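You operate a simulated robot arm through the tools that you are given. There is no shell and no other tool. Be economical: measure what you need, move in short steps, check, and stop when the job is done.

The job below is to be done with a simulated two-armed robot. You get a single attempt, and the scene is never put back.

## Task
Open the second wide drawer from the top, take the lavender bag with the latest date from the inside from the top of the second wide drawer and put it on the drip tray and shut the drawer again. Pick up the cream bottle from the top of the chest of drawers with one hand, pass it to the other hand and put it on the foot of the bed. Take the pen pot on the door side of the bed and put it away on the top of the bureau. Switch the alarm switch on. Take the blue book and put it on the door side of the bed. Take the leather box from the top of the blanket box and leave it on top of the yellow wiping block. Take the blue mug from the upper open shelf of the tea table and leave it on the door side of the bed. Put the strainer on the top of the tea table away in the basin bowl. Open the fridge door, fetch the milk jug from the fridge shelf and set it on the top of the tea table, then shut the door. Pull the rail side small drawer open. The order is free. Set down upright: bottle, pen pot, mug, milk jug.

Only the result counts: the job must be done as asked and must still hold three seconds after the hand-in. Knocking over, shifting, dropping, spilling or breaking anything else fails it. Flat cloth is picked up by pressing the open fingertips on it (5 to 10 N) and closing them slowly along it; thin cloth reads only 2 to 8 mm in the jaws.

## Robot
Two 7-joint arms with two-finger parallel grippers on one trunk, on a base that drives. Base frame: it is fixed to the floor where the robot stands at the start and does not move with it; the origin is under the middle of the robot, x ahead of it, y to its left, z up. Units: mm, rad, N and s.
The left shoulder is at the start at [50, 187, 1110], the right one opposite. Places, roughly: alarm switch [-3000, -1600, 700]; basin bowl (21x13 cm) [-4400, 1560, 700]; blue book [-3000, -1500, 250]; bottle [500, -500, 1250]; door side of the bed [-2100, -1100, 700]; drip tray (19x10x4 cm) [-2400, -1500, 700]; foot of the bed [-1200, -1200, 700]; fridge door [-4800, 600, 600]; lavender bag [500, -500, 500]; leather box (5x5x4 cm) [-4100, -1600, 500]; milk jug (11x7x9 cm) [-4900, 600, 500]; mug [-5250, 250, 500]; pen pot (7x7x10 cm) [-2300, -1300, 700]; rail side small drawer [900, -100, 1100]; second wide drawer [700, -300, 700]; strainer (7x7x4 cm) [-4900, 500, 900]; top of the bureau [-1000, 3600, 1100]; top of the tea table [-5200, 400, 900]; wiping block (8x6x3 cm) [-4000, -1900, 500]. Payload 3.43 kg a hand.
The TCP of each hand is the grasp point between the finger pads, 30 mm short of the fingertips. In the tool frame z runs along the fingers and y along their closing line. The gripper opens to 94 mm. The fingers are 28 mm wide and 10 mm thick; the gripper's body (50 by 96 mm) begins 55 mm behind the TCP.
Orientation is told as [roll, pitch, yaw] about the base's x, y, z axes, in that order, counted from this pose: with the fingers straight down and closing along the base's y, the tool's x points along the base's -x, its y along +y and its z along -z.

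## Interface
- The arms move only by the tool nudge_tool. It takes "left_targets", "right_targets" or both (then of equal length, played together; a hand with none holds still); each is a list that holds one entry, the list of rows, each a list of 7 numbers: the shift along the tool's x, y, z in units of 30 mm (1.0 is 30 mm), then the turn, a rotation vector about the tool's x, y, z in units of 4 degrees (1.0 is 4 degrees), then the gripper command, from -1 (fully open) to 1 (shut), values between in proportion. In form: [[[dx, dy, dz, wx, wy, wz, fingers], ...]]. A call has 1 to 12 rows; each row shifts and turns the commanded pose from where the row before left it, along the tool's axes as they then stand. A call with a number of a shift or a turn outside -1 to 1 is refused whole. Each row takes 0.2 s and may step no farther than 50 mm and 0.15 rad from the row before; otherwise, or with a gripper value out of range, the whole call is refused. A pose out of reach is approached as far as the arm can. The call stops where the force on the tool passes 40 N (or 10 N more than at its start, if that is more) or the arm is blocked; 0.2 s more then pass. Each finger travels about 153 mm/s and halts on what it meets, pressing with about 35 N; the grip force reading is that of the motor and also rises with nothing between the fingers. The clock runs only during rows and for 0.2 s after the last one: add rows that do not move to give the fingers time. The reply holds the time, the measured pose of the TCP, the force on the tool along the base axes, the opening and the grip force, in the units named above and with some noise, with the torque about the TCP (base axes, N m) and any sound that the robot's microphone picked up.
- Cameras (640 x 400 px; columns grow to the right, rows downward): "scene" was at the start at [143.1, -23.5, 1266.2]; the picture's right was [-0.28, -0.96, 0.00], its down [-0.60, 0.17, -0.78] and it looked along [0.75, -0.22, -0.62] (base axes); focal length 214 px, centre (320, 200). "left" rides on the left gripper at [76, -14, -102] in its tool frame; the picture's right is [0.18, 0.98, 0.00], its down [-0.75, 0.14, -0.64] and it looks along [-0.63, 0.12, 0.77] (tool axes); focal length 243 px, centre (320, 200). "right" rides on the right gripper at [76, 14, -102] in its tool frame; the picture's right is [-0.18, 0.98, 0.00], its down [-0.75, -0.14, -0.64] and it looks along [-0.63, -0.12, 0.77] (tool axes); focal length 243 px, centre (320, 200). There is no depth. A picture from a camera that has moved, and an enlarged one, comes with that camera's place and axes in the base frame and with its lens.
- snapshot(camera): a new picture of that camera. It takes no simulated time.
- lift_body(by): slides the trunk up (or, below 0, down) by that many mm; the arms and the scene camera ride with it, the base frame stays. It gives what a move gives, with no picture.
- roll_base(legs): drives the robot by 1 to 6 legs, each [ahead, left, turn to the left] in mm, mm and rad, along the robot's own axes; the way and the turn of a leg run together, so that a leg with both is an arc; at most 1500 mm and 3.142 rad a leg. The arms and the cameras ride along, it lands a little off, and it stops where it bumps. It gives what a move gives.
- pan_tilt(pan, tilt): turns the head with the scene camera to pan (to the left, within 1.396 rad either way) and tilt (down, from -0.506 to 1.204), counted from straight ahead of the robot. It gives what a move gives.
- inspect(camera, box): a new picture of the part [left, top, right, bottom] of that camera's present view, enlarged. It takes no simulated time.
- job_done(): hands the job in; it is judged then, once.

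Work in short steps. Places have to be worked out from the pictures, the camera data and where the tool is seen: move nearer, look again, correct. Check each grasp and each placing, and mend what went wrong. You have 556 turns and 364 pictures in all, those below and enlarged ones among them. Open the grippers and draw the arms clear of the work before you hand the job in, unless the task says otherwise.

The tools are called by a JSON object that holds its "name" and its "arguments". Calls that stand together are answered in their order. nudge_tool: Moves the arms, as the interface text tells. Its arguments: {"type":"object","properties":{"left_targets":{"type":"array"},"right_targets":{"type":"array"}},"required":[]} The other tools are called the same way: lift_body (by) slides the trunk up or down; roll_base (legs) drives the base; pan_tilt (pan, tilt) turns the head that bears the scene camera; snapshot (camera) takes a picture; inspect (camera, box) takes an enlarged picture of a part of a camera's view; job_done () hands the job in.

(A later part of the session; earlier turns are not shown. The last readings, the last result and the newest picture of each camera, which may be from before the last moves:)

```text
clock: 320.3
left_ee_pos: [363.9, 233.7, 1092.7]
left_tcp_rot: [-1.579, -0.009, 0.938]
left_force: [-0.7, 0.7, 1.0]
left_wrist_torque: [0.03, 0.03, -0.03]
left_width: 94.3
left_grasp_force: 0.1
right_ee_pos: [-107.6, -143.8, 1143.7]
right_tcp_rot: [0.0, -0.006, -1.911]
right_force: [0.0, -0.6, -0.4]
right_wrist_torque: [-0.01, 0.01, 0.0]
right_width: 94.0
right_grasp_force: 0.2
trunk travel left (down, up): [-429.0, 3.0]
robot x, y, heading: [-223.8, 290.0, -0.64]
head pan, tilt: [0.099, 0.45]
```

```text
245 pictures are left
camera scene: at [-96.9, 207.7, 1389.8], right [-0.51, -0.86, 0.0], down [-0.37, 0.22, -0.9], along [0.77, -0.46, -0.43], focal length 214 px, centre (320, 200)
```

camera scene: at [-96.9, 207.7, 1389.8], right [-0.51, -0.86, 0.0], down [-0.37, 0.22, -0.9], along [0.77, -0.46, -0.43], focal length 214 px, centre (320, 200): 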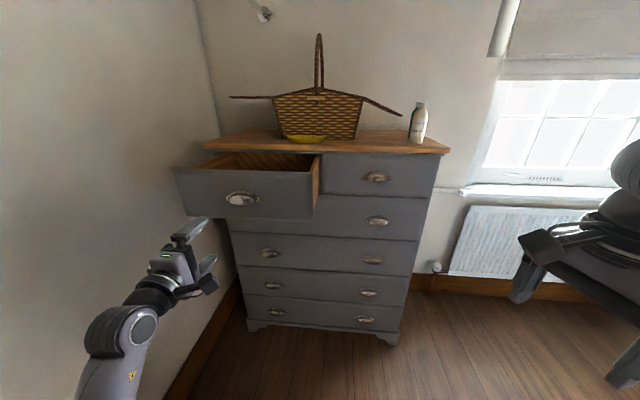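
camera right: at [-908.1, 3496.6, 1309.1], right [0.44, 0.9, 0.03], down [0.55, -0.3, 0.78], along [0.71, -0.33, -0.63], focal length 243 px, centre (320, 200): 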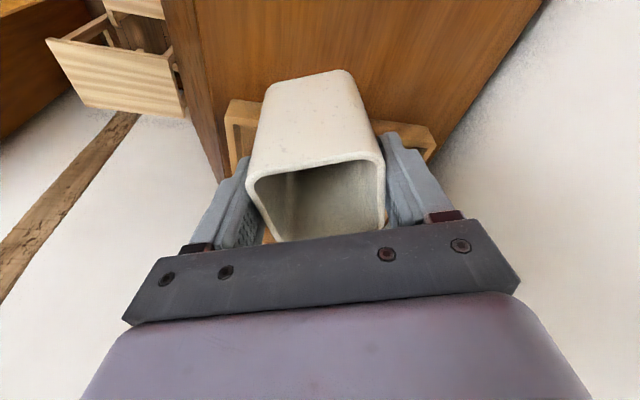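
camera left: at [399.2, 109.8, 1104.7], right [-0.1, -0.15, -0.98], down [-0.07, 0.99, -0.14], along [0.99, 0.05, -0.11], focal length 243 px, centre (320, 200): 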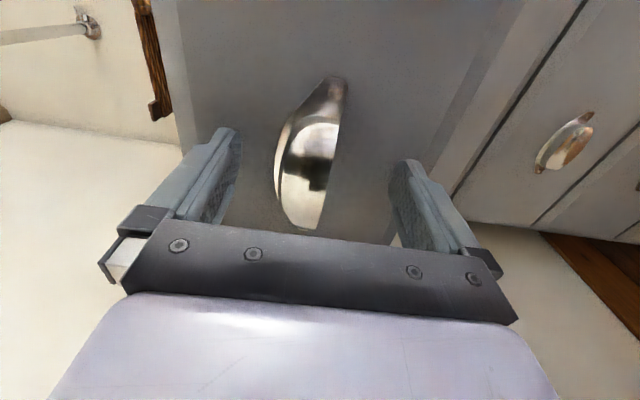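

Now the bottle. I bring the left hand back to pointing down (for the hand-over from above) and turn the right hand to point forward with fingers closing sideways.

{"name": "nudge_tool", "arguments": {"left_targets": [[[0, 0, 0, -1, 1, 1, -1], [0, 0, 0, -1, 1, 1, -1], [0, 0, 0, -1, 1, 1, -1], [0, 0, 0, -1, 1, 1, -1], [0, 0, 0, -1, 1, 1, -1], [0, 0, 0, -1, 1, 1, -1], [0, 0, 0, -1, 1, 1, -1], [0, 0, 0, -1, 1, 1, -1], [0, 0, 0, -1, 1, 1, -1], [0, 0, 0, -1, 1, 1, -1], [0, 0, 0, -1, 1, 1, -1], [0, 0, 0, -1, 1, 1, -1]]], "right_targets": [[[0, 0, 0, 0, 0, -1, -1], [0, 0, 0, 0, 0, -1, -1], [0, 0, 0, 0, 0, -1, -1], [0, 0, 0, 0, 0, -1, -1], [0, 0, 0, 0, 0, -1, -1], [0, 0, 0, 0, 0, -1, -1], [0, 0, 0, 0, 0, -1, -1], [0, 0, 0, 0, 0, -1, -1], [0, 0, 0, 0, 0, -1, -1], [0, 0, 0, 0, 0, -1, -1], [0, 0, 0, 0, 0, -1, -1], [0, 0, 0, 0, 0, -1, -1]]]}}

{"name": "nudge_tool", "arguments": {"left_targets": [[[0, 0, 0, -1, 1, 1, -1], [0, 0, 0, -1, 1, 1, -1], [0, 0, 0, -1, 1, 1, -1], [0, 0, 0, -1, 1, 1, -1], [0, 0, 0, -1, 1, 1, -1], [0, 0, 0, -0.3, 0.3, 0.3, -1], [0, 0, 0, 0, 0, 0, -1], [0, 0, 0, 0, 0, 0, -1], [0, 0, 0, 0, 0, 0, -1], [0, 0, 0, 0, 0, 0, -1], [0, 0, 0, 0, 0, 0, -1], [0, 0, 0, 0, 0, 0, -1]]], "right_targets": [[[0, 0, 0, 0, 0, -1, -1], [0, 0, 0, 0, 0, -1, -1], [0, 0, 0, 0, 0, -1, -1], [0, 0, 0, 0, 0, -1, -1], [0, 0, 0, 0, 0, -1, -1], [0, 0, 0, 0, 0, -1, -1], [-1, 0, 0, 0, -1, -0.2, -1], [-1, 0, 0, 0, -1, 0, -1], [-1, 0, 0, 0, -1, 0, -1], [-1, 0, 0, 0, -1, 0, -1], [0, 0, 0, 0, -1, 0, -1], [0, 0, 0, 0, -1, 0, -1]]]}}

{"name": "nudge_tool", "arguments": {"right_targets": [[[0, 0, 0, 0, -1, 0, -1], [0, 0, 0, 0, -1, 0, -1], [0, 0, 0, 0, -1, 0, -1], [0, 0, 0, 0, -1, 0, -1], [0, 0, 0, 0, -1, 0, -1], [0, 0, 0, 0, -1, 0, -1], [0, 0, 0, 0, -1, 0, -1], [0, 0, 0, 0, -1, 0, -1], [0, 0, 0, 0, -1, 0, -1], [0, 0, 0, 0, -1, 0, -1], [0, 0, 0, 0, -1, 0, -1], [0, 0, 0, 0, -1, 0, -1]]]}}

{"name": "nudge_tool", "arguments": {"right_targets": [[[0, 0, 0, 0, -1, 0, -1], [0, 0, 0, 0, -1, 0, -1], [0, 0, 0, 0, -1, 0, -1], [0, 0, 0, 0, -1, 0, -1], [0, 0, 0, 0, -0.5, 0, -1], [0, 0, 0, 0, 0, 0, -1]]]}}

{"name": "snapshot", "arguments": {"camera": "scene"}}

```text
clock: 322.9
left_ee_pos: [364.8, 232.9, 1091.1]
left_tcp_rot: [-0.439, -0.295, -0.191]
left_force: [0.6, 0.5, -0.7]
left_wrist_torque: [-0.02, -0.02, -0.01]
left_width: 94.2
left_grasp_force: 0.0
right_ee_pos: [-105.6, -144.3, 1143.3]
right_tcp_rot: [-0.008, -0.003, -1.072]
right_force: [0.6, 0.4, 0.0]
right_wrist_torque: [0.01, 0.0, -0.03]
right_width: 93.9
right_grasp_force: 0.1
trunk travel left (down, up): [-429.0, 3.0]
robot x, y, heading: [-226.1, 290.5, -0.637]
head pan, tilt: [0.099, 0.45]
```

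```text
clock: 325.5
left_ee_pos: [363.5, 233.1, 1092.0]
left_tcp_rot: [0.007, -0.01, -0.632]
left_force: [-0.1, -0.7, 0.2]
left_wrist_torque: [0.02, 0.0, -0.01]
left_width: 93.6
left_grasp_force: 0.0
right_ee_pos: [-10.7, -216.7, 1157.7]
right_tcp_rot: [-0.009, -0.422, -0.636]
right_force: [0.5, 1.3, 1.4]
right_wrist_torque: [0.0, -0.01, 0.0]
right_width: 94.2
right_grasp_force: 0.1
trunk travel left (down, up): [-429.0, 3.0]
robot x, y, heading: [-226.7, 288.4, -0.638]
head pan, tilt: [0.099, 0.45]
```

```text
clock: 328.1
left_ee_pos: [366.0, 233.2, 1091.9]
left_tcp_rot: [0.006, -0.01, -0.63]
left_force: [0.6, 0.8, 0.7]
left_wrist_torque: [0.02, 0.0, -0.01]
left_width: 94.0
left_grasp_force: 0.0
right_ee_pos: [-12.4, -214.8, 1157.2]
right_tcp_rot: [-0.024, -1.258, -0.617]
right_force: [0.8, -0.3, 0.1]
right_wrist_torque: [0.01, 0.0, 0.02]
right_width: 93.9
right_grasp_force: 0.0
trunk travel left (down, up): [-429.0, 3.0]
robot x, y, heading: [-228.6, 287.9, -0.642]
head pan, tilt: [0.099, 0.45]
```

```text
clock: 329.5
left_ee_pos: [365.8, 233.7, 1091.7]
left_tcp_rot: [0.008, -0.01, -0.632]
left_force: [-0.6, 0.3, -0.6]
left_wrist_torque: [0.0, 0.02, -0.03]
left_width: 94.0
left_grasp_force: 0.2
right_ee_pos: [-11.1, -212.8, 1154.8]
right_tcp_rot: [0.002, -1.317, -0.605]
right_force: [0.5, 0.1, 0.1]
right_wrist_torque: [0.02, -0.01, -0.02]
right_width: 94.0
right_grasp_force: 0.0
right hand out of reach, approached as far as the arm can: row 1, 2, 3, 4
trunk travel left (down, up): [-429.0, 3.0]
robot x, y, heading: [-220.3, 289.0, -0.64]
head pan, tilt: [0.099, 0.45]
```

```text
244 pictures are left
camera scene: at [-96.2, 207.4, 1389.7], right [-0.51, -0.86, 0.0], down [-0.37, 0.22, -0.9], along [0.77, -0.46, -0.44], focal length 214 px, centre (320, 200)
```

scene: 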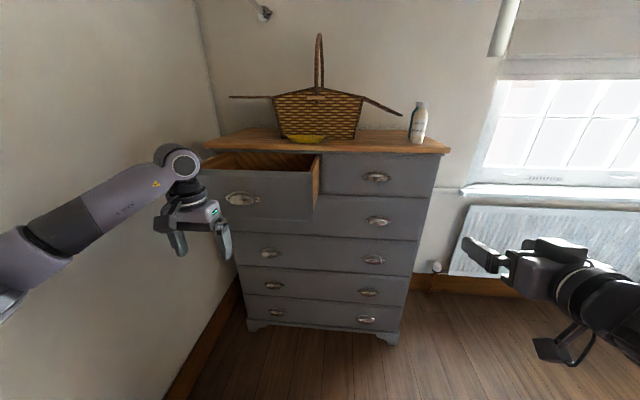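

Right hand is aligned with the bottle's lateral position (v≈-180). I raise it ~115 mm and retract the left hand so it won't meet the open drawer.

{"name": "nudge_tool", "arguments": {"left_targets": [[[1, 0, 0, 0, 0, 0, -1], [1, 0, 0, 0, 0, 0, -1], [1, 0, 0, 0, 0, 0, -1], [1, 0, 0, 0, 0, 0, -1], [1, 0, 0, 0, 0, 0, -1], [1, 0, 0, 0, 0, 0, -1]]], "right_targets": [[[-0.97, 0, -0.25, 0, 0, 0, -1], [-0.97, 0, -0.25, 0, 0, 0, -1], [-0.97, 0, -0.25, 0, 0, 0, -1], [-0.97, 0, -0.25, 0, 0, 0, -1], [0, 0, 0, 0, 0, 0, -1], [0, 0, 0, 0, 0, 0, -1]]]}}

{"name": "roll_base", "arguments": {"legs": [[280, 0, 0]]}}

{"name": "snapshot", "arguments": {"camera": "scene"}}

{"name": "snapshot", "arguments": {"camera": "right"}}

```text
clock: 330.9
left_ee_pos: [218.3, 339.2, 1090.5]
left_tcp_rot: [0.007, -0.01, -0.632]
left_force: [0.7, 0.4, 0.4]
left_wrist_torque: [-0.02, 0.0, 0.0]
left_width: 94.1
left_grasp_force: 0.0
right_ee_pos: [-10.3, -213.5, 1274.7]
right_tcp_rot: [0.004, -1.318, -0.606]
right_force: [0.2, 0.1, 0.9]
right_wrist_torque: [0.01, 0.01, -0.02]
right_width: 94.1
right_grasp_force: 0.0
trunk travel left (down, up): [-429.0, 3.0]
robot x, y, heading: [-222.5, 287.7, -0.64]
head pan, tilt: [0.099, 0.45]
```

```text
clock: 332.9
left_ee_pos: [450.0, 166.6, 1090.5]
left_tcp_rot: [0.007, -0.009, -0.635]
left_force: [0.2, -0.6, 0.3]
left_wrist_torque: [0.04, 0.02, 0.01]
left_width: 93.9
left_grasp_force: 0.0
right_ee_pos: [219.5, -386.1, 1273.4]
right_tcp_rot: [0.003, -1.316, -0.609]
right_force: [0.6, -0.1, -0.6]
right_wrist_torque: [0.01, 0.01, 0.02]
right_width: 93.9
right_grasp_force: 0.0
trunk travel left (down, up): [-429.0, 3.0]
robot x, y, heading: [8.5, 115.0, -0.64]
head pan, tilt: [0.099, 0.45]
```

```text
243 pictures are left
camera scene: at [134.2, 35.3, 1389.6], right [-0.52, -0.86, 0.0], down [-0.37, 0.22, -0.9], along [0.77, -0.46, -0.44], focal length 214 px, centre (320, 200)
```

scene: 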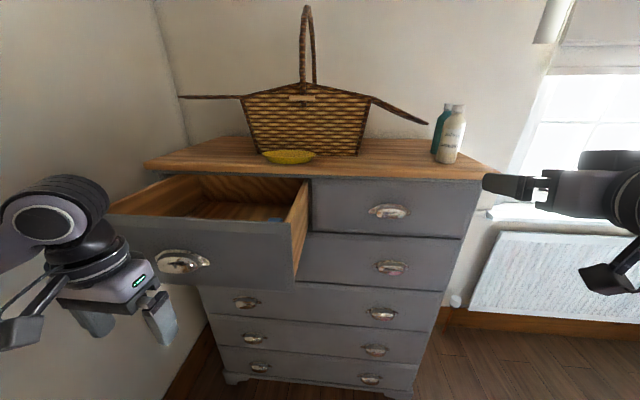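

```text
242 pictures are left
camera right: at [129.7, -304.5, 1225.4], right [0.6, 0.78, 0.18], down [-0.44, 0.13, 0.89], along [0.67, -0.61, 0.42], focal length 243 px, centre (320, 200)
```

right: 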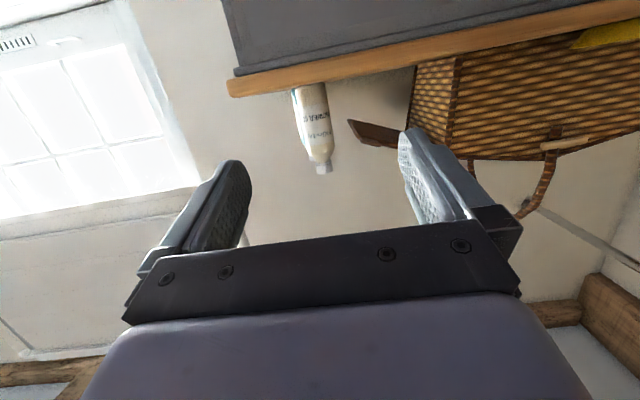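

The bottle shows near the hand's axis. I zoom on the two bottles to judge their spacing.

{"name": "inspect", "arguments": {"camera": "scene", "box": [400, 80, 500, 190]}}

{"name": "inspect", "arguments": {"camera": "right", "box": [250, 60, 410, 190]}}

```text
3.64 times, centred on (450, 135) of scene
camera zoom: at [134.2, 35.3, 1389.6], right [-0.52, -0.86, 0.0], down [-0.37, 0.22, -0.9], along [0.77, -0.46, -0.44], focal length 780 px, centre (-153, 436)
```

zoom: 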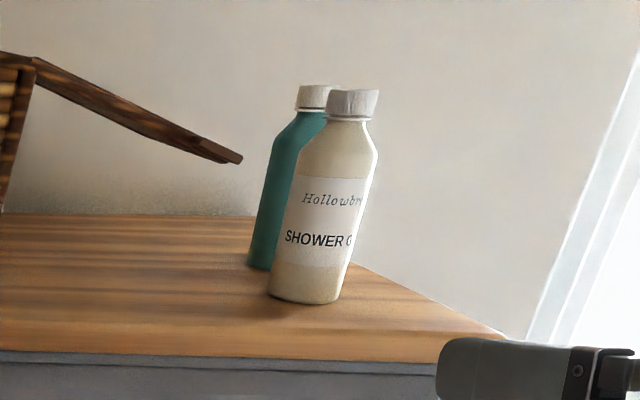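

```text
3.08 times, centred on (330, 125) of right
camera zoom: at [129.7, -304.5, 1225.4], right [0.6, 0.78, 0.18], down [-0.44, 0.13, 0.89], along [0.67, -0.61, 0.42], focal length 746 px, centre (289, 431)
```

zoom: 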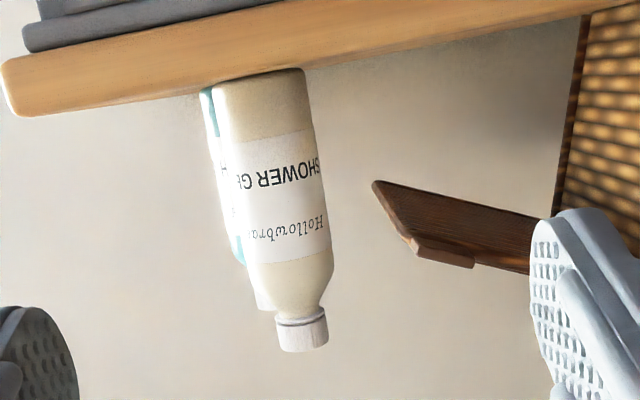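

The teal bottle stands ~104 mm behind the cream one, directly along the approach. I shift the right hand 30 mm right, raise the left hand above the open drawer, and drive 170 mm ahead.

{"name": "nudge_tool", "arguments": {"left_targets": [[[0, 0, -1, 0, 0, 0, -1], [0, 0, -1, 0, 0, 0, -1], [0, 0, -1, 0, 0, 0, -1], [0, 0, -1, 0, 0, 0, -1], [0, 0, -1, 0, 0, 0, -1], [0, 0, -1, 0, 0, 0, -1]]], "right_targets": [[[0, -1, 0, 0, 0, 0, -1], [0, 0, 0, 0, 0, 0, -1], [0, 0, 0, 0, 0, 0, -1], [0, 0, 0, 0, 0, 0, -1], [0, 0, 0, 0, 0, 0, -1], [0, 0, 0, 0, 0, 0, -1]]]}}

{"name": "roll_base", "arguments": {"legs": [[170, 0, 0]]}}

{"name": "snapshot", "arguments": {"camera": "right"}}

{"name": "snapshot", "arguments": {"camera": "scene"}}

```text
clock: 334.3
left_ee_pos: [445.1, 170.2, 1272.8]
left_tcp_rot: [0.007, -0.008, -0.636]
left_force: [-0.5, -0.3, 0.0]
left_wrist_torque: [0.03, 0.02, 0.01]
left_width: 93.8
left_grasp_force: 0.1
right_ee_pos: [202.6, -410.0, 1275.0]
right_tcp_rot: [0.006, -1.318, -0.609]
right_force: [0.4, -0.6, 0.3]
right_wrist_torque: [-0.01, 0.02, -0.01]
right_width: 94.2
right_grasp_force: 0.0
trunk travel left (down, up): [-429.0, 3.0]
robot x, y, heading: [6.6, 116.4, -0.638]
head pan, tilt: [0.099, 0.45]
```

```text
clock: 335.8
left_ee_pos: [585.3, 69.4, 1271.3]
left_tcp_rot: [0.008, -0.009, -0.633]
left_force: [1.2, -0.4, 0.4]
left_wrist_torque: [0.01, 0.01, -0.01]
left_width: 94.1
left_grasp_force: 0.0
right_ee_pos: [342.6, -511.0, 1272.9]
right_tcp_rot: [0.004, -1.317, -0.602]
right_force: [0.6, -0.2, -0.6]
right_wrist_torque: [0.01, -0.01, -0.01]
right_width: 93.9
right_grasp_force: 0.0
trunk travel left (down, up): [-429.0, 3.0]
robot x, y, heading: [145.0, 14.1, -0.637]
head pan, tilt: [0.099, 0.45]
```

```text
239 pictures are left
camera right: at [253.0, -430.3, 1224.7], right [0.59, 0.78, 0.18], down [-0.44, 0.13, 0.89], along [0.68, -0.61, 0.42], focal length 243 px, centre (320, 200)
```

right: 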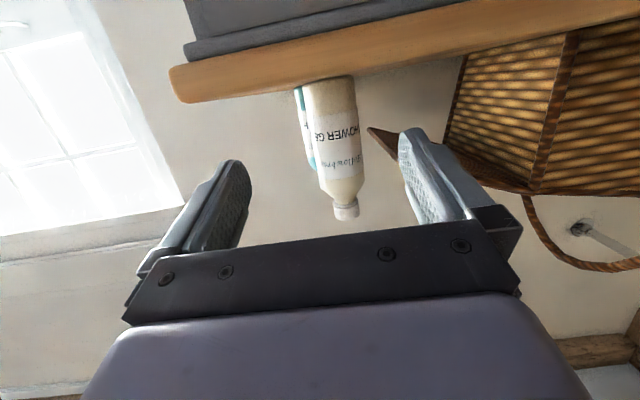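

```text
238 pictures are left
camera scene: at [272.3, -66.6, 1389.6], right [-0.51, -0.86, 0.0], down [-0.37, 0.22, -0.9], along [0.77, -0.46, -0.44], focal length 214 px, centre (320, 200)
```

scene: 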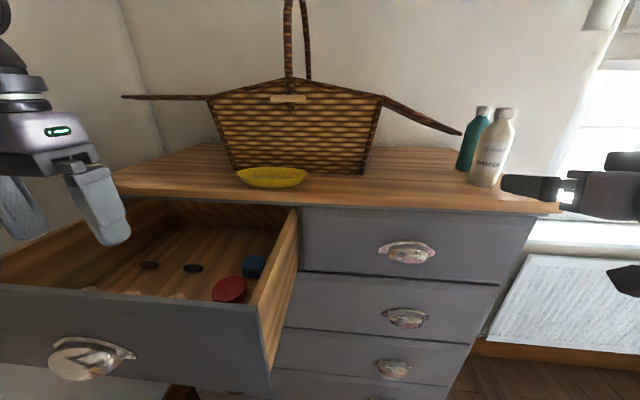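

Bottle is ~122 mm ahead and ~12 mm left of the right hand's axis, base near z=1225. I shift and advance 90 mm level.

{"name": "nudge_tool", "arguments": {"right_targets": [[[0, 0.4, 0, 0, 0, 0, -1], [-0.25, 0, 0.97, 0, 0, 0, -1], [-0.25, 0, 0.97, 0, 0, 0, -1], [-0.25, 0, 0.97, 0, 0, 0, -1], [0, 0, 0, 0, 0, 0, -1]]]}}

{"name": "snapshot", "arguments": {"camera": "right"}}

{"name": "inspect", "arguments": {"camera": "scene", "box": [420, 80, 640, 240]}}

```text
clock: 337.0
left_ee_pos: [583.9, 70.0, 1272.7]
left_tcp_rot: [0.007, -0.01, -0.633]
left_force: [-0.2, -0.4, -0.4]
left_wrist_torque: [0.0, 0.0, 0.0]
left_width: 94.1
left_grasp_force: 0.1
right_ee_pos: [424.0, -548.4, 1274.6]
right_tcp_rot: [0.005, -1.319, -0.604]
right_force: [0.3, -0.3, -1.8]
right_wrist_torque: [0.01, 0.0, 0.02]
right_width: 94.1
right_grasp_force: 0.1
trunk travel left (down, up): [-429.0, 3.0]
robot x, y, heading: [146.8, 12.9, -0.632]
head pan, tilt: [0.099, 0.45]
```

```text
237 pictures are left
camera right: at [334.7, -468.3, 1227.1], right [0.59, 0.78, 0.18], down [-0.44, 0.13, 0.89], along [0.68, -0.61, 0.42], focal length 243 px, centre (320, 200)
```

right: 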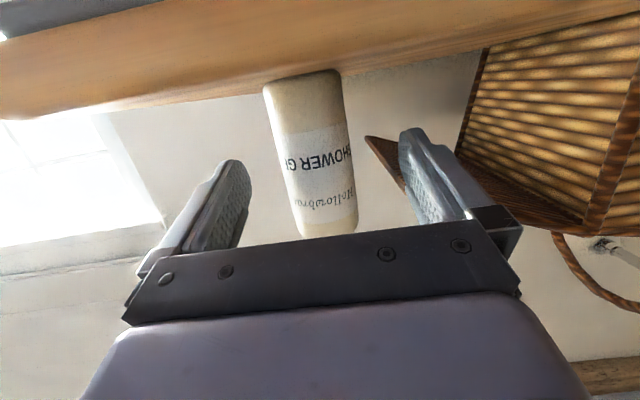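

```text
2.50 times, centred on (530, 160) of scene
camera zoom: at [271.3, -65.9, 1389.7], right [-0.51, -0.86, 0.0], down [-0.37, 0.22, -0.9], along [0.77, -0.46, -0.43], focal length 536 px, centre (-205, 300)
```

zoom: 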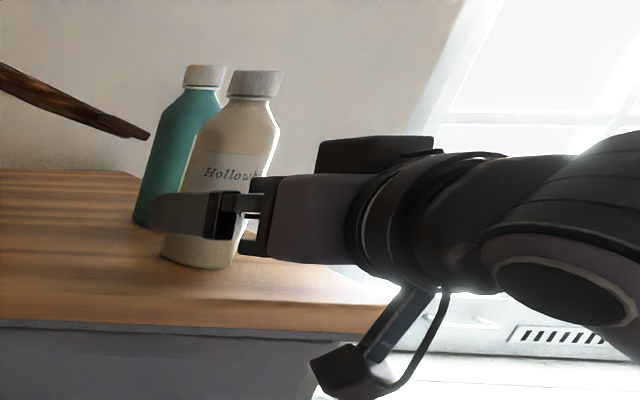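

The bottle sits between the fingers. I advance 26 mm more and close gently.

{"name": "nudge_tool", "arguments": {"right_targets": [[[-0.22, 0, 0.85, 0, 0, 0, -1], [0, 0, 0, 0, 0, 0, -0.4], [0, 0, 0, 0, 0, 0, 0], [0, 0, 0, 0, 0, 0, 0.5], [0, 0, 0, 0, 0, 0, 0.7], [0, 0, 0, 0, 0, 0, 0.7]]]}}

{"name": "inspect", "arguments": {"camera": "scene", "box": [420, 80, 640, 240]}}

```text
clock: 338.4
left_ee_pos: [583.2, 70.0, 1271.8]
left_tcp_rot: [0.009, -0.01, -0.632]
left_force: [1.1, -0.3, 0.4]
left_wrist_torque: [0.03, 0.03, 0.0]
left_width: 94.1
left_grasp_force: 0.0
right_ee_pos: [446.1, -565.4, 1273.9]
right_tcp_rot: [0.004, -1.319, -0.606]
right_force: [-0.1, -1.8, 1.3]
right_wrist_torque: [-0.04, -0.04, -0.04]
right_width: 49.1
right_grasp_force: 35.4
trunk travel left (down, up): [-429.0, 3.0]
robot x, y, heading: [140.6, 15.6, -0.64]
head pan, tilt: [0.099, 0.45]
```

```text
2.50 times, centred on (530, 160) of scene
camera zoom: at [271.5, -66.2, 1389.7], right [-0.51, -0.86, 0.0], down [-0.37, 0.22, -0.9], along [0.77, -0.46, -0.44], focal length 536 px, centre (-205, 300)
```

zoom: 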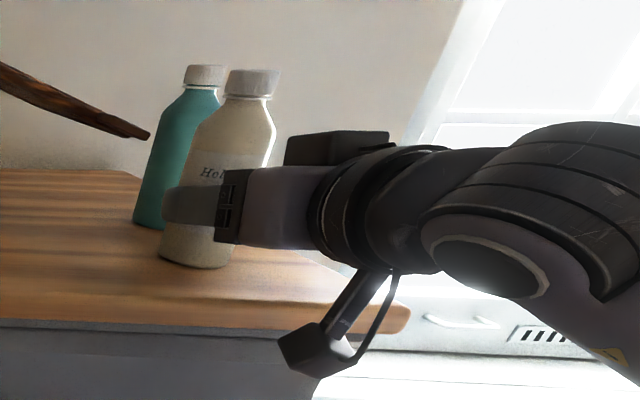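

Bottle gripped (49 mm). I lift it 60 mm straight up and check.

{"name": "nudge_tool", "arguments": {"right_targets": [[[-0.48, 0, -0.13, 0, 0, 0, 0.7], [-0.97, 0, -0.25, 0, 0, 0, 0.7], [-0.48, 0, -0.13, 0, 0, 0, 0.7], [0, 0, 0, 0, 0, 0, 0.7]]]}}

{"name": "inspect", "arguments": {"camera": "scene", "box": [420, 80, 640, 240]}}

```text
clock: 339.4
left_ee_pos: [584.5, 68.4, 1271.8]
left_tcp_rot: [0.006, -0.011, -0.633]
left_force: [0.2, 0.4, -0.4]
left_wrist_torque: [-0.01, -0.02, -0.01]
left_width: 94.0
left_grasp_force: 0.1
right_ee_pos: [444.4, -566.1, 1332.3]
right_tcp_rot: [0.003, -1.316, -0.605]
right_force: [0.5, 0.3, -2.8]
right_wrist_torque: [0.02, 0.02, 0.04]
right_width: 49.1
right_grasp_force: 34.7
trunk travel left (down, up): [-429.0, 3.0]
robot x, y, heading: [143.8, 15.9, -0.64]
head pan, tilt: [0.099, 0.45]
```

```text
2.50 times, centred on (530, 160) of scene
camera zoom: at [271.8, -66.4, 1389.6], right [-0.51, -0.86, 0.0], down [-0.37, 0.22, -0.9], along [0.77, -0.46, -0.44], focal length 536 px, centre (-205, 300)
```

zoom: 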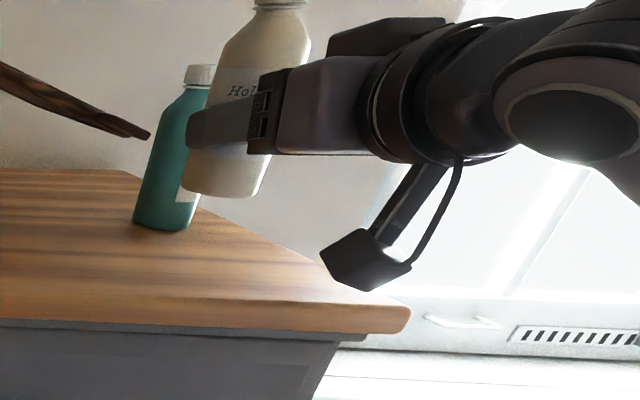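

Lifted cleanly. I back away from the chest 450 mm, then bring the right hand inward and lower for the hand-over.

{"name": "roll_base", "arguments": {"legs": [[-450, -60, 0]]}}

{"name": "nudge_tool", "arguments": {"right_targets": [[[0, 0.5, -0.5, 0, 0, 0, 0.7], [0, 1, -0.5, 0, 0, 0, 0.7], [0, 1, -0.5, 0, 0, 0, 0.7], [0.5, 1, 0, 0, 0, 0, 0.7], [1, 1, 0, 0, 0, 0, 0.7], [1, 0, 0.2, 0, 0, 0, 0.7], [1, 0, 0.2, 0, 0, 0, 0.7], [0, 0, 0, 0, 0, 0, 0.7]]]}}

{"name": "pan_tilt", "arguments": {"pan": -0.2, "tilt": 0.3}}

{"name": "snapshot", "arguments": {"camera": "scene"}}

```text
clock: 342.1
left_ee_pos: [188.9, 288.6, 1273.1]
left_tcp_rot: [0.006, -0.01, -0.633]
left_force: [-0.2, 0.5, 0.6]
left_wrist_torque: [0.0, -0.01, -0.01]
left_width: 94.2
left_grasp_force: 0.1
right_ee_pos: [48.2, -348.0, 1332.1]
right_tcp_rot: [0.003, -1.316, -0.607]
right_force: [-0.3, 0.2, -3.1]
right_wrist_torque: [0.05, 0.04, 0.02]
right_width: 48.8
right_grasp_force: 34.9
trunk travel left (down, up): [-429.0, 3.0]
robot x, y, heading: [-251.0, 236.3, -0.64]
head pan, tilt: [0.099, 0.45]
```

```text
clock: 343.9
left_ee_pos: [190.1, 287.4, 1272.1]
left_tcp_rot: [0.007, -0.011, -0.634]
left_force: [-0.4, 0.6, 1.2]
left_wrist_torque: [0.0, 0.02, -0.01]
left_width: 94.0
left_grasp_force: 0.0
right_ee_pos: [77.7, -204.3, 1239.2]
right_tcp_rot: [0.005, -1.316, -0.607]
right_force: [-0.5, 0.8, -1.8]
right_wrist_torque: [0.04, 0.04, 0.01]
right_width: 49.0
right_grasp_force: 35.6
trunk travel left (down, up): [-429.0, 3.0]
robot x, y, heading: [-252.0, 230.9, -0.644]
head pan, tilt: [0.099, 0.45]
```

```text
clock: 344.7
left_ee_pos: [189.7, 288.1, 1271.7]
left_tcp_rot: [0.008, -0.01, -0.633]
left_force: [-0.3, 0.7, -0.5]
left_wrist_torque: [0.01, 0.01, 0.02]
left_width: 94.0
left_grasp_force: 0.1
right_ee_pos: [77.2, -204.1, 1240.3]
right_tcp_rot: [0.004, -1.316, -0.608]
right_force: [-0.2, -0.1, -2.9]
right_wrist_torque: [-0.01, 0.02, 0.0]
right_width: 48.9
right_grasp_force: 34.9
trunk travel left (down, up): [-429.0, 3.0]
robot x, y, heading: [-249.0, 234.9, -0.637]
head pan, tilt: [-0.201, 0.3]
```

```text
233 pictures are left
camera scene: at [-139.6, 131.0, 1403.6], right [-0.74, -0.67, 0.0], down [-0.2, 0.22, -0.96], along [0.64, -0.71, -0.3], focal length 214 px, centre (320, 200)
```

scene: 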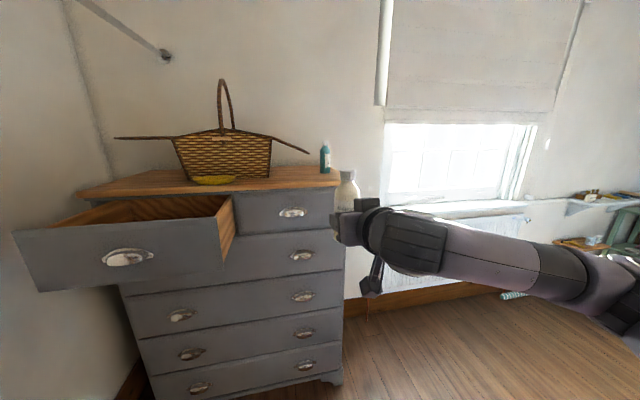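

The right hand holds the bottle at lateral -158. I move it 90 mm further toward the middle, and raise the left hand above bottle height.

{"name": "nudge_tool", "arguments": {"right_targets": [[[0, 1, 0, 0, 0, 0, 0.7], [0, 1, 0, 0, 0, 0, 0.7], [0, 1, 0, 0, 0, 0, 0.7], [0, 0, 0, 0, 0, 0, 0.7], [0, 0, 0, 0, 0, 0, 0.7], [0, 0, 0, 0, 0, 0, 0.7]]], "left_targets": [[[-0.5, 0, -1, 0, 0, 0, -1], [-0.5, 0, -1, 0, 0, 0, -1], [-0.5, 0, -1, 0, 0, 0, -1], [-0.5, 0, -1, 0, 0, 0, -1], [-0.5, 0, -1, 0, 0, 0, -1], [-0.5, 0, 0, 0, 0, 0, -1]]]}}

```text
clock: 346.1
left_ee_pos: [261.1, 235.9, 1422.6]
left_tcp_rot: [0.005, -0.014, -0.634]
left_force: [-0.3, 0.6, -0.4]
left_wrist_torque: [0.0, -0.01, -0.01]
left_width: 94.1
left_grasp_force: 0.0
left hand out of reach, approached as far as the arm can: row 6
right_ee_pos: [126.1, -127.5, 1237.1]
right_tcp_rot: [0.001, -1.316, -0.605]
right_force: [-0.8, -0.1, -3.1]
right_wrist_torque: [0.05, 0.06, -0.01]
right_width: 49.1
right_grasp_force: 34.8
trunk travel left (down, up): [-429.0, 3.0]
robot x, y, heading: [-250.2, 236.5, -0.639]
head pan, tilt: [-0.201, 0.3]
```

Left hand is near its reach limit that high. I lower the right hand 150 mm so the hand-over happens lower, and bring the left to z≈1300 while moving it inward.

{"name": "nudge_tool", "arguments": {"right_targets": [[[0.97, 0, 0.25, 0, 0, 0, 0.7], [0.97, 0, 0.25, 0, 0, 0, 0.7], [0.97, 0, 0.25, 0, 0, 0, 0.7], [0.97, 0, 0.25, 0, 0, 0, 0.7], [0.97, 0, 0.25, 0, 0, 0, 0.7], [0, 0, 0, 0, 0, 0, 0.7], [0, 0, 0, 0, 0, 0, 0.7], [0, 0, 0, 0, 0, 0, 0.7]]], "left_targets": [[[0, 0, 0, 0, 0, 0, -1], [0, 0, 0, 0, 0, 0, -1], [0, 0, 1, 0, 0, 0, -1], [0, 0, 1, 0, 0, 0, -1], [0, 0, 1, 0, 0, 0, -1], [0, 0, 0.7, 0, 0, 0, -1], [0, -1, 0, 0, 0, 0, -1], [0, -1, 0, 0, 0, 0, -1]]]}}

{"name": "snapshot", "arguments": {"camera": "left"}}

{"name": "snapshot", "arguments": {"camera": "scene"}}

```text
clock: 347.9
left_ee_pos: [225.5, 185.1, 1309.3]
left_tcp_rot: [0.006, -0.011, -0.632]
left_force: [-0.7, 1.1, 0.3]
left_wrist_torque: [0.0, 0.02, 0.0]
left_width: 93.9
left_grasp_force: 0.1
right_ee_pos: [127.8, -130.5, 1087.2]
right_tcp_rot: [0.006, -1.317, -0.61]
right_force: [-0.1, -1.0, -3.2]
right_wrist_torque: [0.03, 0.02, 0.0]
right_width: 49.2
right_grasp_force: 35.1
trunk travel left (down, up): [-429.0, 3.0]
robot x, y, heading: [-251.1, 235.1, -0.641]
head pan, tilt: [-0.201, 0.3]
```

```text
232 pictures are left
camera left: at [153.0, 218.4, 1411.0], right [0.43, 0.9, 0.01], down [0.68, -0.33, 0.65], along [0.59, -0.28, -0.76], focal length 243 px, centre (320, 200)
```

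left: 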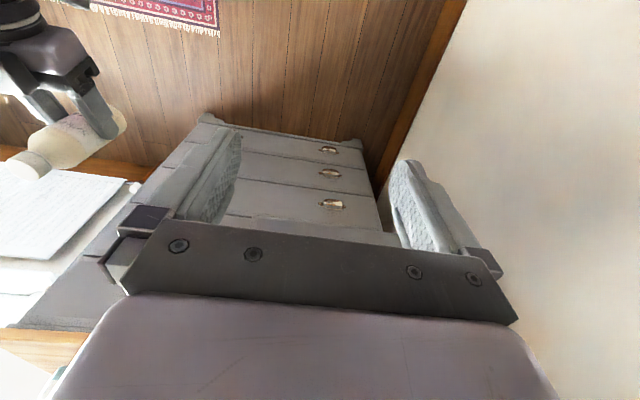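

```text
231 pictures are left
camera scene: at [-139.9, 130.6, 1403.6], right [-0.74, -0.67, 0.0], down [-0.2, 0.22, -0.96], along [0.64, -0.71, -0.3], focal length 214 px, centre (320, 200)
```

scene: 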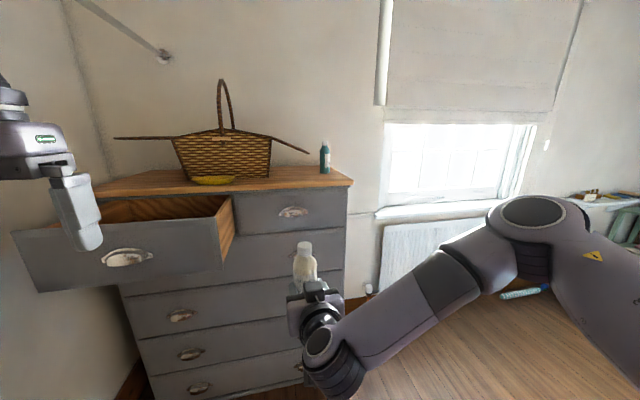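

The bottle is at about (134,-134), top around z≈1210. I move the left hand over: ~311 mm right and 114 mm forward in two stages.

{"name": "nudge_tool", "arguments": {"left_targets": [[[-0.35, -0.94, 0, 0, 0, 0, -1], [-0.35, -0.94, 0, 0, 0, 0, -1], [-0.35, -0.94, 0, 0, 0, 0, -1], [-0.35, -0.94, 0, 0, 0, 0, -1], [-0.35, -0.94, 0, 0, 0, 0, -1], [-0.35, -0.94, 0, 0, 0, 0, -1], [-0.35, -0.94, 0, 0, 0, 0, -1], [-0.35, -0.94, 0, 0, 0, 0, -1], [0, 0, 0, 0, 0, 0, -1]]]}}

{"name": "snapshot", "arguments": {"camera": "left"}}

```text
clock: 349.9
left_ee_pos: [158.9, -45.8, 1310.2]
left_tcp_rot: [0.007, -0.01, -0.634]
left_force: [-1.2, 0.9, 0.7]
left_wrist_torque: [0.0, 0.01, -0.02]
left_width: 93.7
left_grasp_force: 0.1
right_ee_pos: [127.4, -129.5, 1087.3]
right_tcp_rot: [0.0, -1.315, -0.607]
right_force: [0.9, -0.4, -1.8]
right_wrist_torque: [0.01, 0.04, 0.03]
right_width: 49.0
right_grasp_force: 34.9
trunk travel left (down, up): [-429.0, 3.0]
robot x, y, heading: [-250.8, 238.4, -0.635]
head pan, tilt: [-0.201, 0.3]
```

```text
230 pictures are left
camera left: at [87.9, -13.1, 1411.6], right [0.43, 0.9, 0.0], down [0.68, -0.33, 0.65], along [0.59, -0.28, -0.76], focal length 243 px, centre (320, 200)
```

left: 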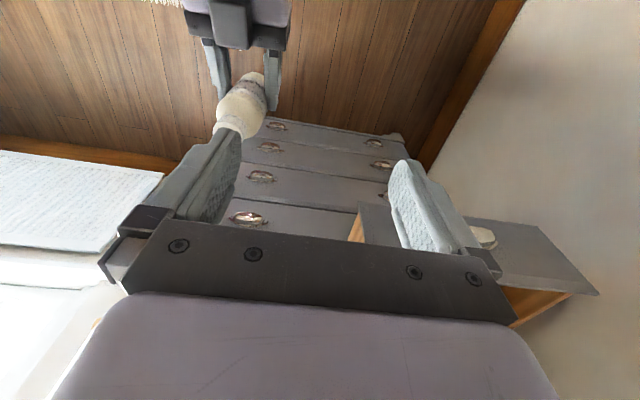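

Bottle cap is about (136,-126,1195). I complete the move over it at height, then look before descending.

{"name": "nudge_tool", "arguments": {"left_targets": [[[-0.36, -0.95, 0, 0, 0, 0, -1], [-0.36, -0.95, 0, 0, 0, 0, -1], [-0.3, -0.8, 0, 0, 0, 0, -1], [0, 0, 0, 0, 0, 0, -1]]]}}

{"name": "snapshot", "arguments": {"camera": "left"}}

{"name": "snapshot", "arguments": {"camera": "scene"}}

```text
clock: 351.1
left_ee_pos: [181.0, -48.5, 1315.1]
left_tcp_rot: [-0.055, -0.007, -0.55]
left_force: [0.3, 0.2, -0.4]
left_wrist_torque: [0.01, -0.02, 0.03]
left_width: 94.1
left_grasp_force: 0.1
left hand out of reach, approached as far as the arm can: row 1, 2, 3
right_ee_pos: [127.2, -129.7, 1087.3]
right_tcp_rot: [-0.001, -1.314, -0.603]
right_force: [0.9, 0.0, -3.1]
right_wrist_torque: [0.04, 0.08, 0.01]
right_width: 49.0
right_grasp_force: 35.2
trunk travel left (down, up): [-429.0, 3.0]
robot x, y, heading: [-250.7, 231.8, -0.638]
head pan, tilt: [-0.201, 0.3]
stopped in row 4 (left hand): the arm was blocked; the commanded pose is now the measured one
```

```text
229 pictures are left
camera left: at [110.0, -16.4, 1417.6], right [0.36, 0.93, -0.05], down [0.73, -0.24, 0.64], along [0.58, -0.27, -0.77], focal length 243 px, centre (320, 200)
```

left: 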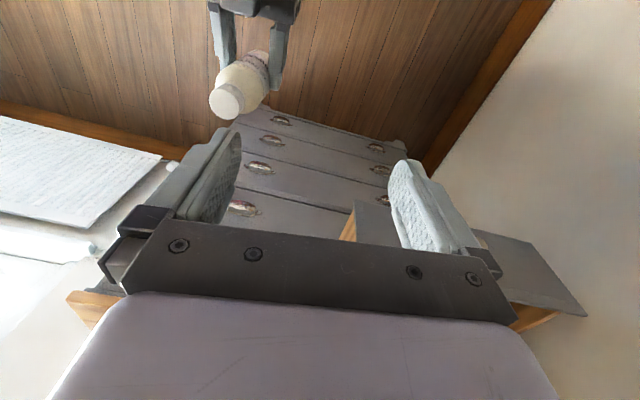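

```text
228 pictures are left
camera scene: at [-139.4, 131.1, 1403.6], right [-0.74, -0.67, 0.0], down [-0.2, 0.22, -0.96], along [0.64, -0.71, -0.3], focal length 214 px, centre (320, 200)
```

scene: 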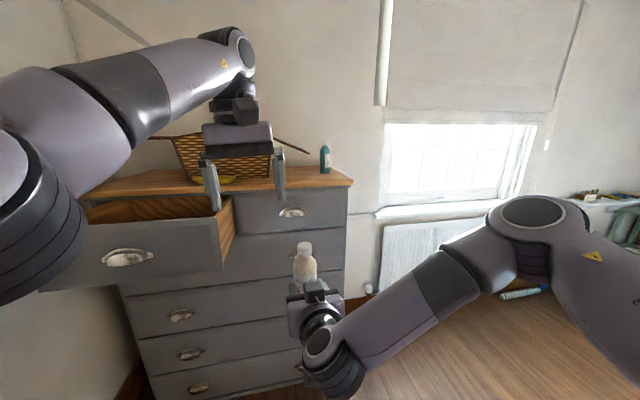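

The left arm stops at lateral ~+30. I restore its orientation at lateral +80 and bring the right hand with the bottle further left beneath it.

{"name": "nudge_tool", "arguments": {"left_targets": [[[0, 0.8, 0, -0.8, 0, 0.6, -1], [0, 0.8, 0, 0, 0, 0.6, -1], [0, 0, 0, 0, 0, 0, -1], [0, 0, 0, 0, 0, 0, -1], [0, 0, 0, 0, 0, 0, -1], [0, 0, 0, 0, 0, 0, -1]]], "right_targets": [[[0, 1, 0, 0, 0, 0, 0.7], [0, 1, 0, 0, 0, 0, 0.7], [0, 1, 0, 0, 0, 0, 0.7], [0, 1, 0, 0, 0, 0, 0.7], [0, 0.8, 0, 0, 0, 0, 0.7], [0, 0, 0, 0, 0, 0, 0.7]]]}}

{"name": "snapshot", "arguments": {"camera": "left"}}

```text
clock: 352.5
left_ee_pos: [205.7, -9.8, 1314.7]
left_tcp_rot: [0.005, -0.01, -0.636]
left_force: [0.7, 0.3, 0.3]
left_wrist_torque: [-0.01, -0.01, 0.0]
left_width: 93.9
left_grasp_force: 0.1
right_ee_pos: [209.7, -12.0, 1086.7]
right_tcp_rot: [0.002, -1.315, -0.608]
right_force: [0.0, 0.6, -2.5]
right_wrist_torque: [0.03, 0.06, -0.01]
right_width: 48.8
right_grasp_force: 34.8
trunk travel left (down, up): [-429.0, 3.0]
robot x, y, heading: [-251.2, 236.5, -0.64]
head pan, tilt: [-0.201, 0.3]
```

```text
227 pictures are left
camera left: at [133.9, 24.7, 1415.7], right [0.44, 0.9, 0.0], down [0.68, -0.33, 0.65], along [0.59, -0.28, -0.76], focal length 243 px, centre (320, 200)
```

left: 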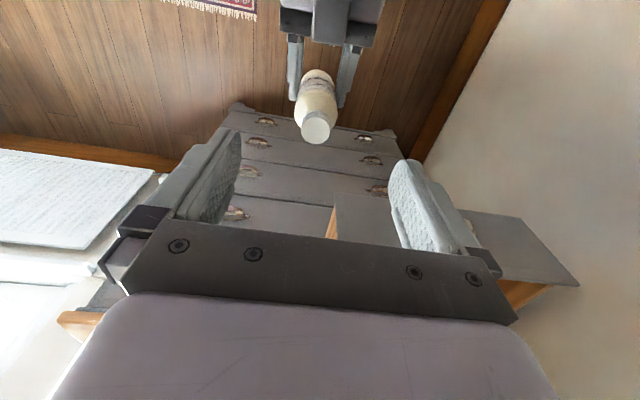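

The bottle is nearly under the left hand; I move it 12 mm forward and descend 100 mm, then check.

{"name": "nudge_tool", "arguments": {"left_targets": [[[-0.42, 0, 0, 0, 0, 0, -1], [0, 0, 1, 0, 0, 0, -1], [0, 0, 1, 0, 0, 0, -1], [0, 0, 1, 0, 0, 0, -1], [0, 0, 0, 0, 0, 0, -1]]]}}

{"name": "snapshot", "arguments": {"camera": "left"}}

{"name": "snapshot", "arguments": {"camera": "scene"}}

```text
clock: 353.7
left_ee_pos: [217.2, -15.7, 1223.9]
left_tcp_rot: [0.005, -0.008, -0.637]
left_force: [0.0, -0.3, -0.3]
left_wrist_torque: [0.0, 0.0, -0.02]
left_width: 94.1
left_grasp_force: 0.1
right_ee_pos: [210.0, -11.5, 1087.6]
right_tcp_rot: [0.004, -1.316, -0.609]
right_force: [-0.8, 0.3, -2.6]
right_wrist_torque: [0.04, 0.02, 0.01]
right_width: 48.9
right_grasp_force: 34.8
trunk travel left (down, up): [-429.0, 3.0]
robot x, y, heading: [-255.3, 232.2, -0.638]
head pan, tilt: [-0.201, 0.3]
```

```text
226 pictures are left
camera left: at [144.5, 18.3, 1326.4], right [0.44, 0.9, 0.0], down [0.68, -0.33, 0.65], along [0.59, -0.28, -0.76], focal length 243 px, centre (320, 200)
```

left: 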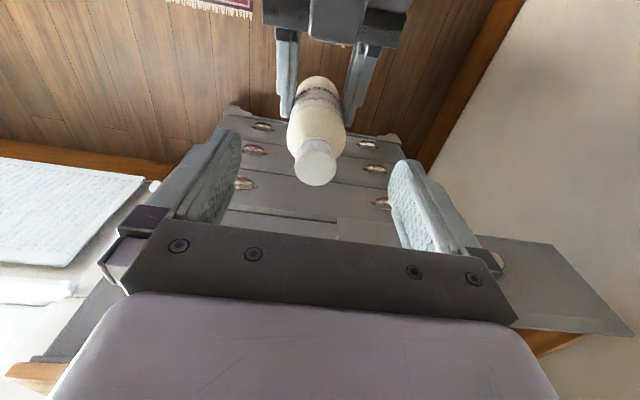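

```text
225 pictures are left
camera scene: at [-140.0, 131.0, 1403.6], right [-0.74, -0.67, 0.0], down [-0.2, 0.22, -0.96], along [0.64, -0.71, -0.3], focal length 214 px, centre (320, 200)
```

scene: 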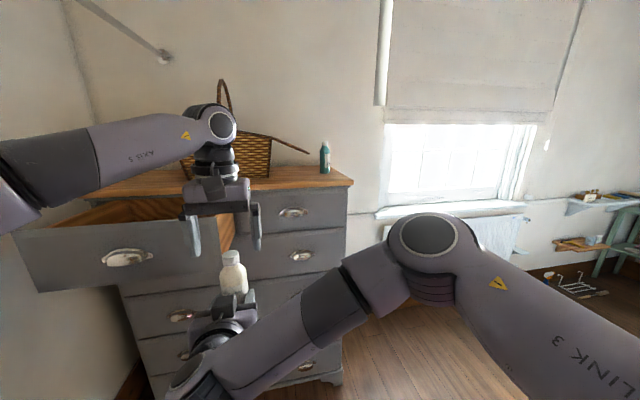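

Aligned with the cap. I descend another 70 mm and close the left hand gently around the bottle's upper body.

{"name": "nudge_tool", "arguments": {"left_targets": [[[0, 0, 1, 0, 0, 0, -1], [0, 0, 0.8, 0, 0, 0, -1], [0, 0, 0.5, 0, 0, 0, -1], [0, 0, 0, 0, 0, 0, -0.3], [0, 0, 0, 0, 0, 0, 0], [0, 0, 0, 0, 0, 0, 0.5], [0, 0, 0, 0, 0, 0, 0.7], [0, 0, 0, 0, 0, 0, 0.7]]]}}

{"name": "snapshot", "arguments": {"camera": "left"}}

{"name": "inspect", "arguments": {"camera": "scene", "box": [140, 150, 340, 350]}}

```text
clock: 355.5
left_ee_pos: [217.6, -15.9, 1157.2]
left_tcp_rot: [0.006, -0.008, -0.637]
left_force: [0.8, -0.7, 0.6]
left_wrist_torque: [-0.17, -0.08, 0.08]
left_width: 48.7
left_grasp_force: 35.1
right_ee_pos: [210.4, -12.0, 1086.2]
right_tcp_rot: [0.003, -1.314, -0.608]
right_force: [-1.1, 0.5, -1.4]
right_wrist_torque: [0.21, 0.13, -0.09]
right_width: 49.0
right_grasp_force: 35.0
trunk travel left (down, up): [-429.0, 3.0]
robot x, y, heading: [-254.0, 231.3, -0.644]
head pan, tilt: [-0.201, 0.3]
```

```text
224 pictures are left
camera left: at [146.0, 17.2, 1258.1], right [0.44, 0.9, 0.0], down [0.68, -0.33, 0.65], along [0.59, -0.28, -0.76], focal length 243 px, centre (320, 200)
```

left: 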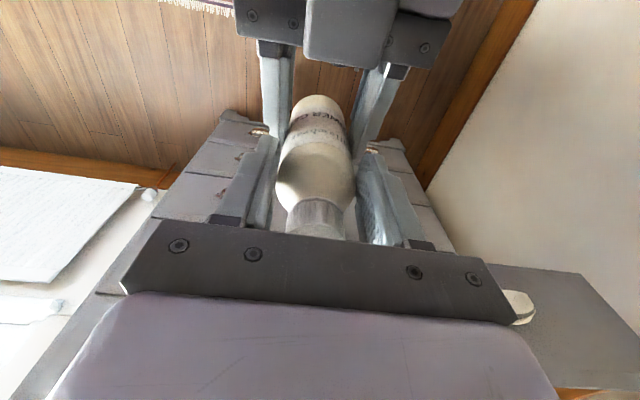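

```text
2.00 times, centred on (240, 250) of scene
camera zoom: at [-139.6, 131.0, 1403.6], right [-0.74, -0.67, 0.0], down [-0.2, 0.22, -0.96], along [0.64, -0.71, -0.3], focal length 429 px, centre (480, 100)
```

zoom: 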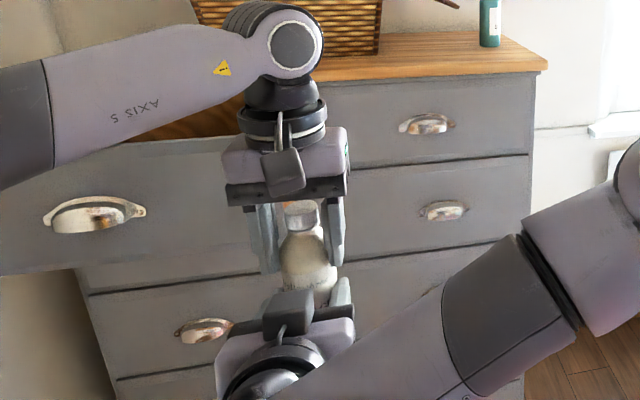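

Both hands hold the bottle. I open the right hand and draw it straight back.

{"name": "nudge_tool", "arguments": {"right_targets": [[[0, 0, 0, 0, 0, 0, 0.2], [0, 0, 0, 0, 0, 0, -0.6], [0, 0, 0, 0, 0, 0, -1], [0.25, 0, -0.5, 0, 0, 0, -1], [0.4, 0, -0.9, 0, 0, 0, -1], [0.4, 0, -0.9, 0, 0, 0, -1], [0.3, -0.5, -0.9, 0, 0, 0, -1], [0.3, -1, -0.5, 0, 0, 0, -1], [0, -1, 0, 0, 0, 0, -1], [0, -1, 0, 0, 0, 0, -1], [0, -1, 0, 0, 0, 0, -1]]]}}

{"name": "snapshot", "arguments": {"camera": "left"}}

{"name": "snapshot", "arguments": {"camera": "scene"}}

```text
clock: 357.9
left_ee_pos: [217.5, -16.4, 1156.8]
left_tcp_rot: [0.004, -0.008, -0.637]
left_force: [-0.4, 0.4, 0.9]
left_wrist_torque: [0.06, 0.04, 0.01]
left_width: 48.7
left_grasp_force: 35.1
right_ee_pos: [32.1, -53.4, 1068.6]
right_tcp_rot: [0.004, -1.316, -0.609]
right_force: [1.1, 0.7, 0.3]
right_wrist_torque: [0.02, 0.0, -0.02]
right_width: 94.0
right_grasp_force: 0.0
trunk travel left (down, up): [-429.0, 3.0]
robot x, y, heading: [-249.5, 238.0, -0.647]
head pan, tilt: [-0.201, 0.3]
```

```text
222 pictures are left
camera left: at [145.5, 16.9, 1258.1], right [0.44, 0.9, 0.0], down [0.68, -0.33, 0.65], along [0.59, -0.28, -0.76], focal length 243 px, centre (320, 200)
```

left: 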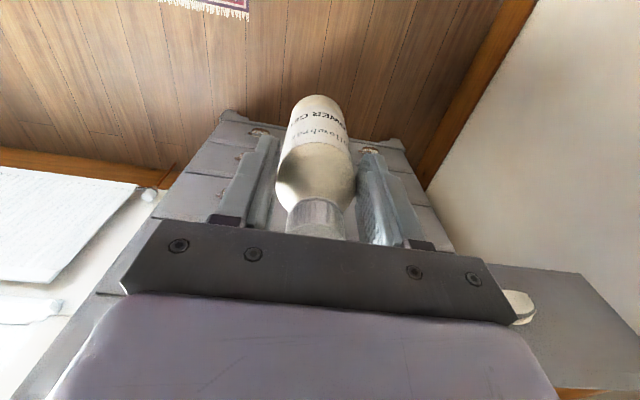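

```text
221 pictures are left
camera scene: at [-140.0, 130.7, 1403.6], right [-0.74, -0.67, 0.0], down [-0.2, 0.22, -0.96], along [0.64, -0.71, -0.3], focal length 214 px, centre (320, 200)
```

scene: 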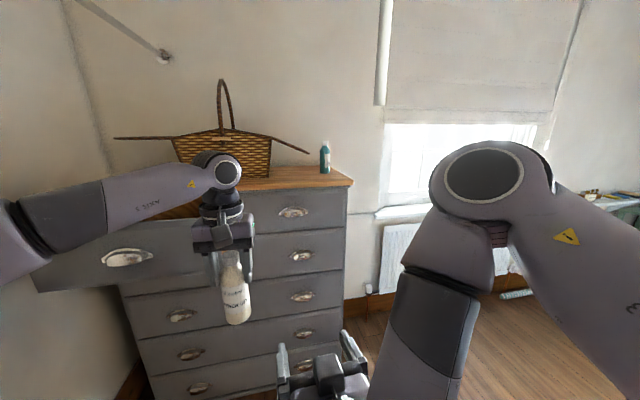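

The left hand alone holds the bottle now. I move the right hand aside, turn toward the bed foot and drive to a standoff.

{"name": "nudge_tool", "arguments": {"right_targets": [[[0, -1, 0, 0, 0, 0, -1], [0, -1, 0, 0, 0, 0, -1], [0, -1, 0, 0, 0, 0, -1], [0, -1, 0, 0, 0, 0, -1], [0, -1, 0, 0, 0, 0, -1], [0, -1, 0, 0, 0, 0, -1]]]}}

{"name": "roll_base", "arguments": {"legs": [[0, 0, -1.535], [900, -306, 0]]}}

{"name": "pan_tilt", "arguments": {"pan": 0.0, "tilt": 0.6}}

{"name": "snapshot", "arguments": {"camera": "scene"}}

```text
clock: 359.3
left_ee_pos: [216.7, -16.8, 1157.2]
left_tcp_rot: [0.003, -0.01, -0.637]
left_force: [0.7, -0.3, -0.6]
left_wrist_torque: [0.01, 0.02, -0.01]
left_width: 48.6
left_grasp_force: 35.3
right_ee_pos: [-6.2, -142.7, 1094.2]
right_tcp_rot: [-0.001, -1.312, -0.606]
right_force: [-0.8, 0.4, -0.5]
right_wrist_torque: [-0.01, 0.01, 0.01]
right_width: 94.0
right_grasp_force: 0.0
right hand out of reach, approached as far as the arm can: row 3, 4, 5, 6
trunk travel left (down, up): [-429.0, 3.0]
robot x, y, heading: [-252.4, 236.9, -0.641]
head pan, tilt: [-0.201, 0.3]
```

```text
clock: 367.9
left_ee_pos: [-1207.9, -836.6, 1155.7]
left_tcp_rot: [0.005, -0.008, -2.132]
left_force: [-0.3, 0.6, -1.6]
left_wrist_torque: [0.05, 0.0, 0.02]
left_width: 48.7
left_grasp_force: 35.1
right_ee_pos: [-1350.9, -625.9, 1093.8]
right_tcp_rot: [-0.002, -1.314, -2.102]
right_force: [0.4, 0.5, 0.3]
right_wrist_torque: [0.02, 0.0, 0.04]
right_width: 93.9
right_grasp_force: 0.0
trunk travel left (down, up): [-429.0, 3.0]
robot x, y, heading: [-990.7, -350.2, -2.136]
head pan, tilt: [-0.201, 0.3]
```

```text
clock: 368.7
left_ee_pos: [-1207.7, -837.8, 1154.9]
left_tcp_rot: [0.004, -0.009, -2.131]
left_force: [0.3, 0.2, -1.1]
left_wrist_torque: [0.02, -0.01, 0.02]
left_width: 48.8
left_grasp_force: 34.3
right_ee_pos: [-1350.6, -625.9, 1094.1]
right_tcp_rot: [-0.002, -1.314, -2.101]
right_force: [0.3, 0.1, 0.6]
right_wrist_torque: [-0.01, -0.03, 0.03]
right_width: 94.0
right_grasp_force: 0.0
trunk travel left (down, up): [-429.0, 3.0]
robot x, y, heading: [-992.1, -350.6, -2.137]
head pan, tilt: [0.0, 0.6]
```

```text
220 pictures are left
camera scene: at [-1069.0, -475.6, 1376.2], right [-0.85, 0.53, 0.0], down [0.3, 0.48, -0.83], along [-0.44, -0.7, -0.56], focal length 214 px, centre (320, 200)
```

scene: 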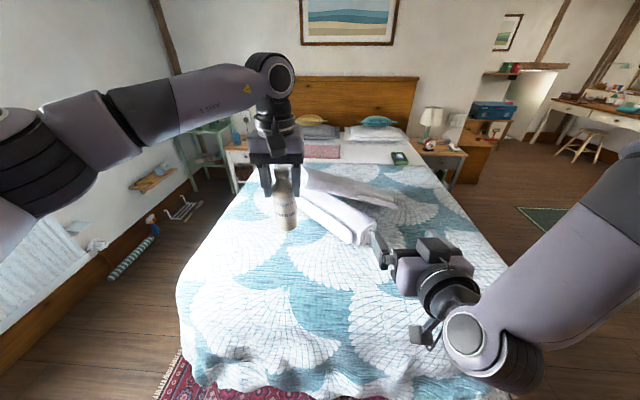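

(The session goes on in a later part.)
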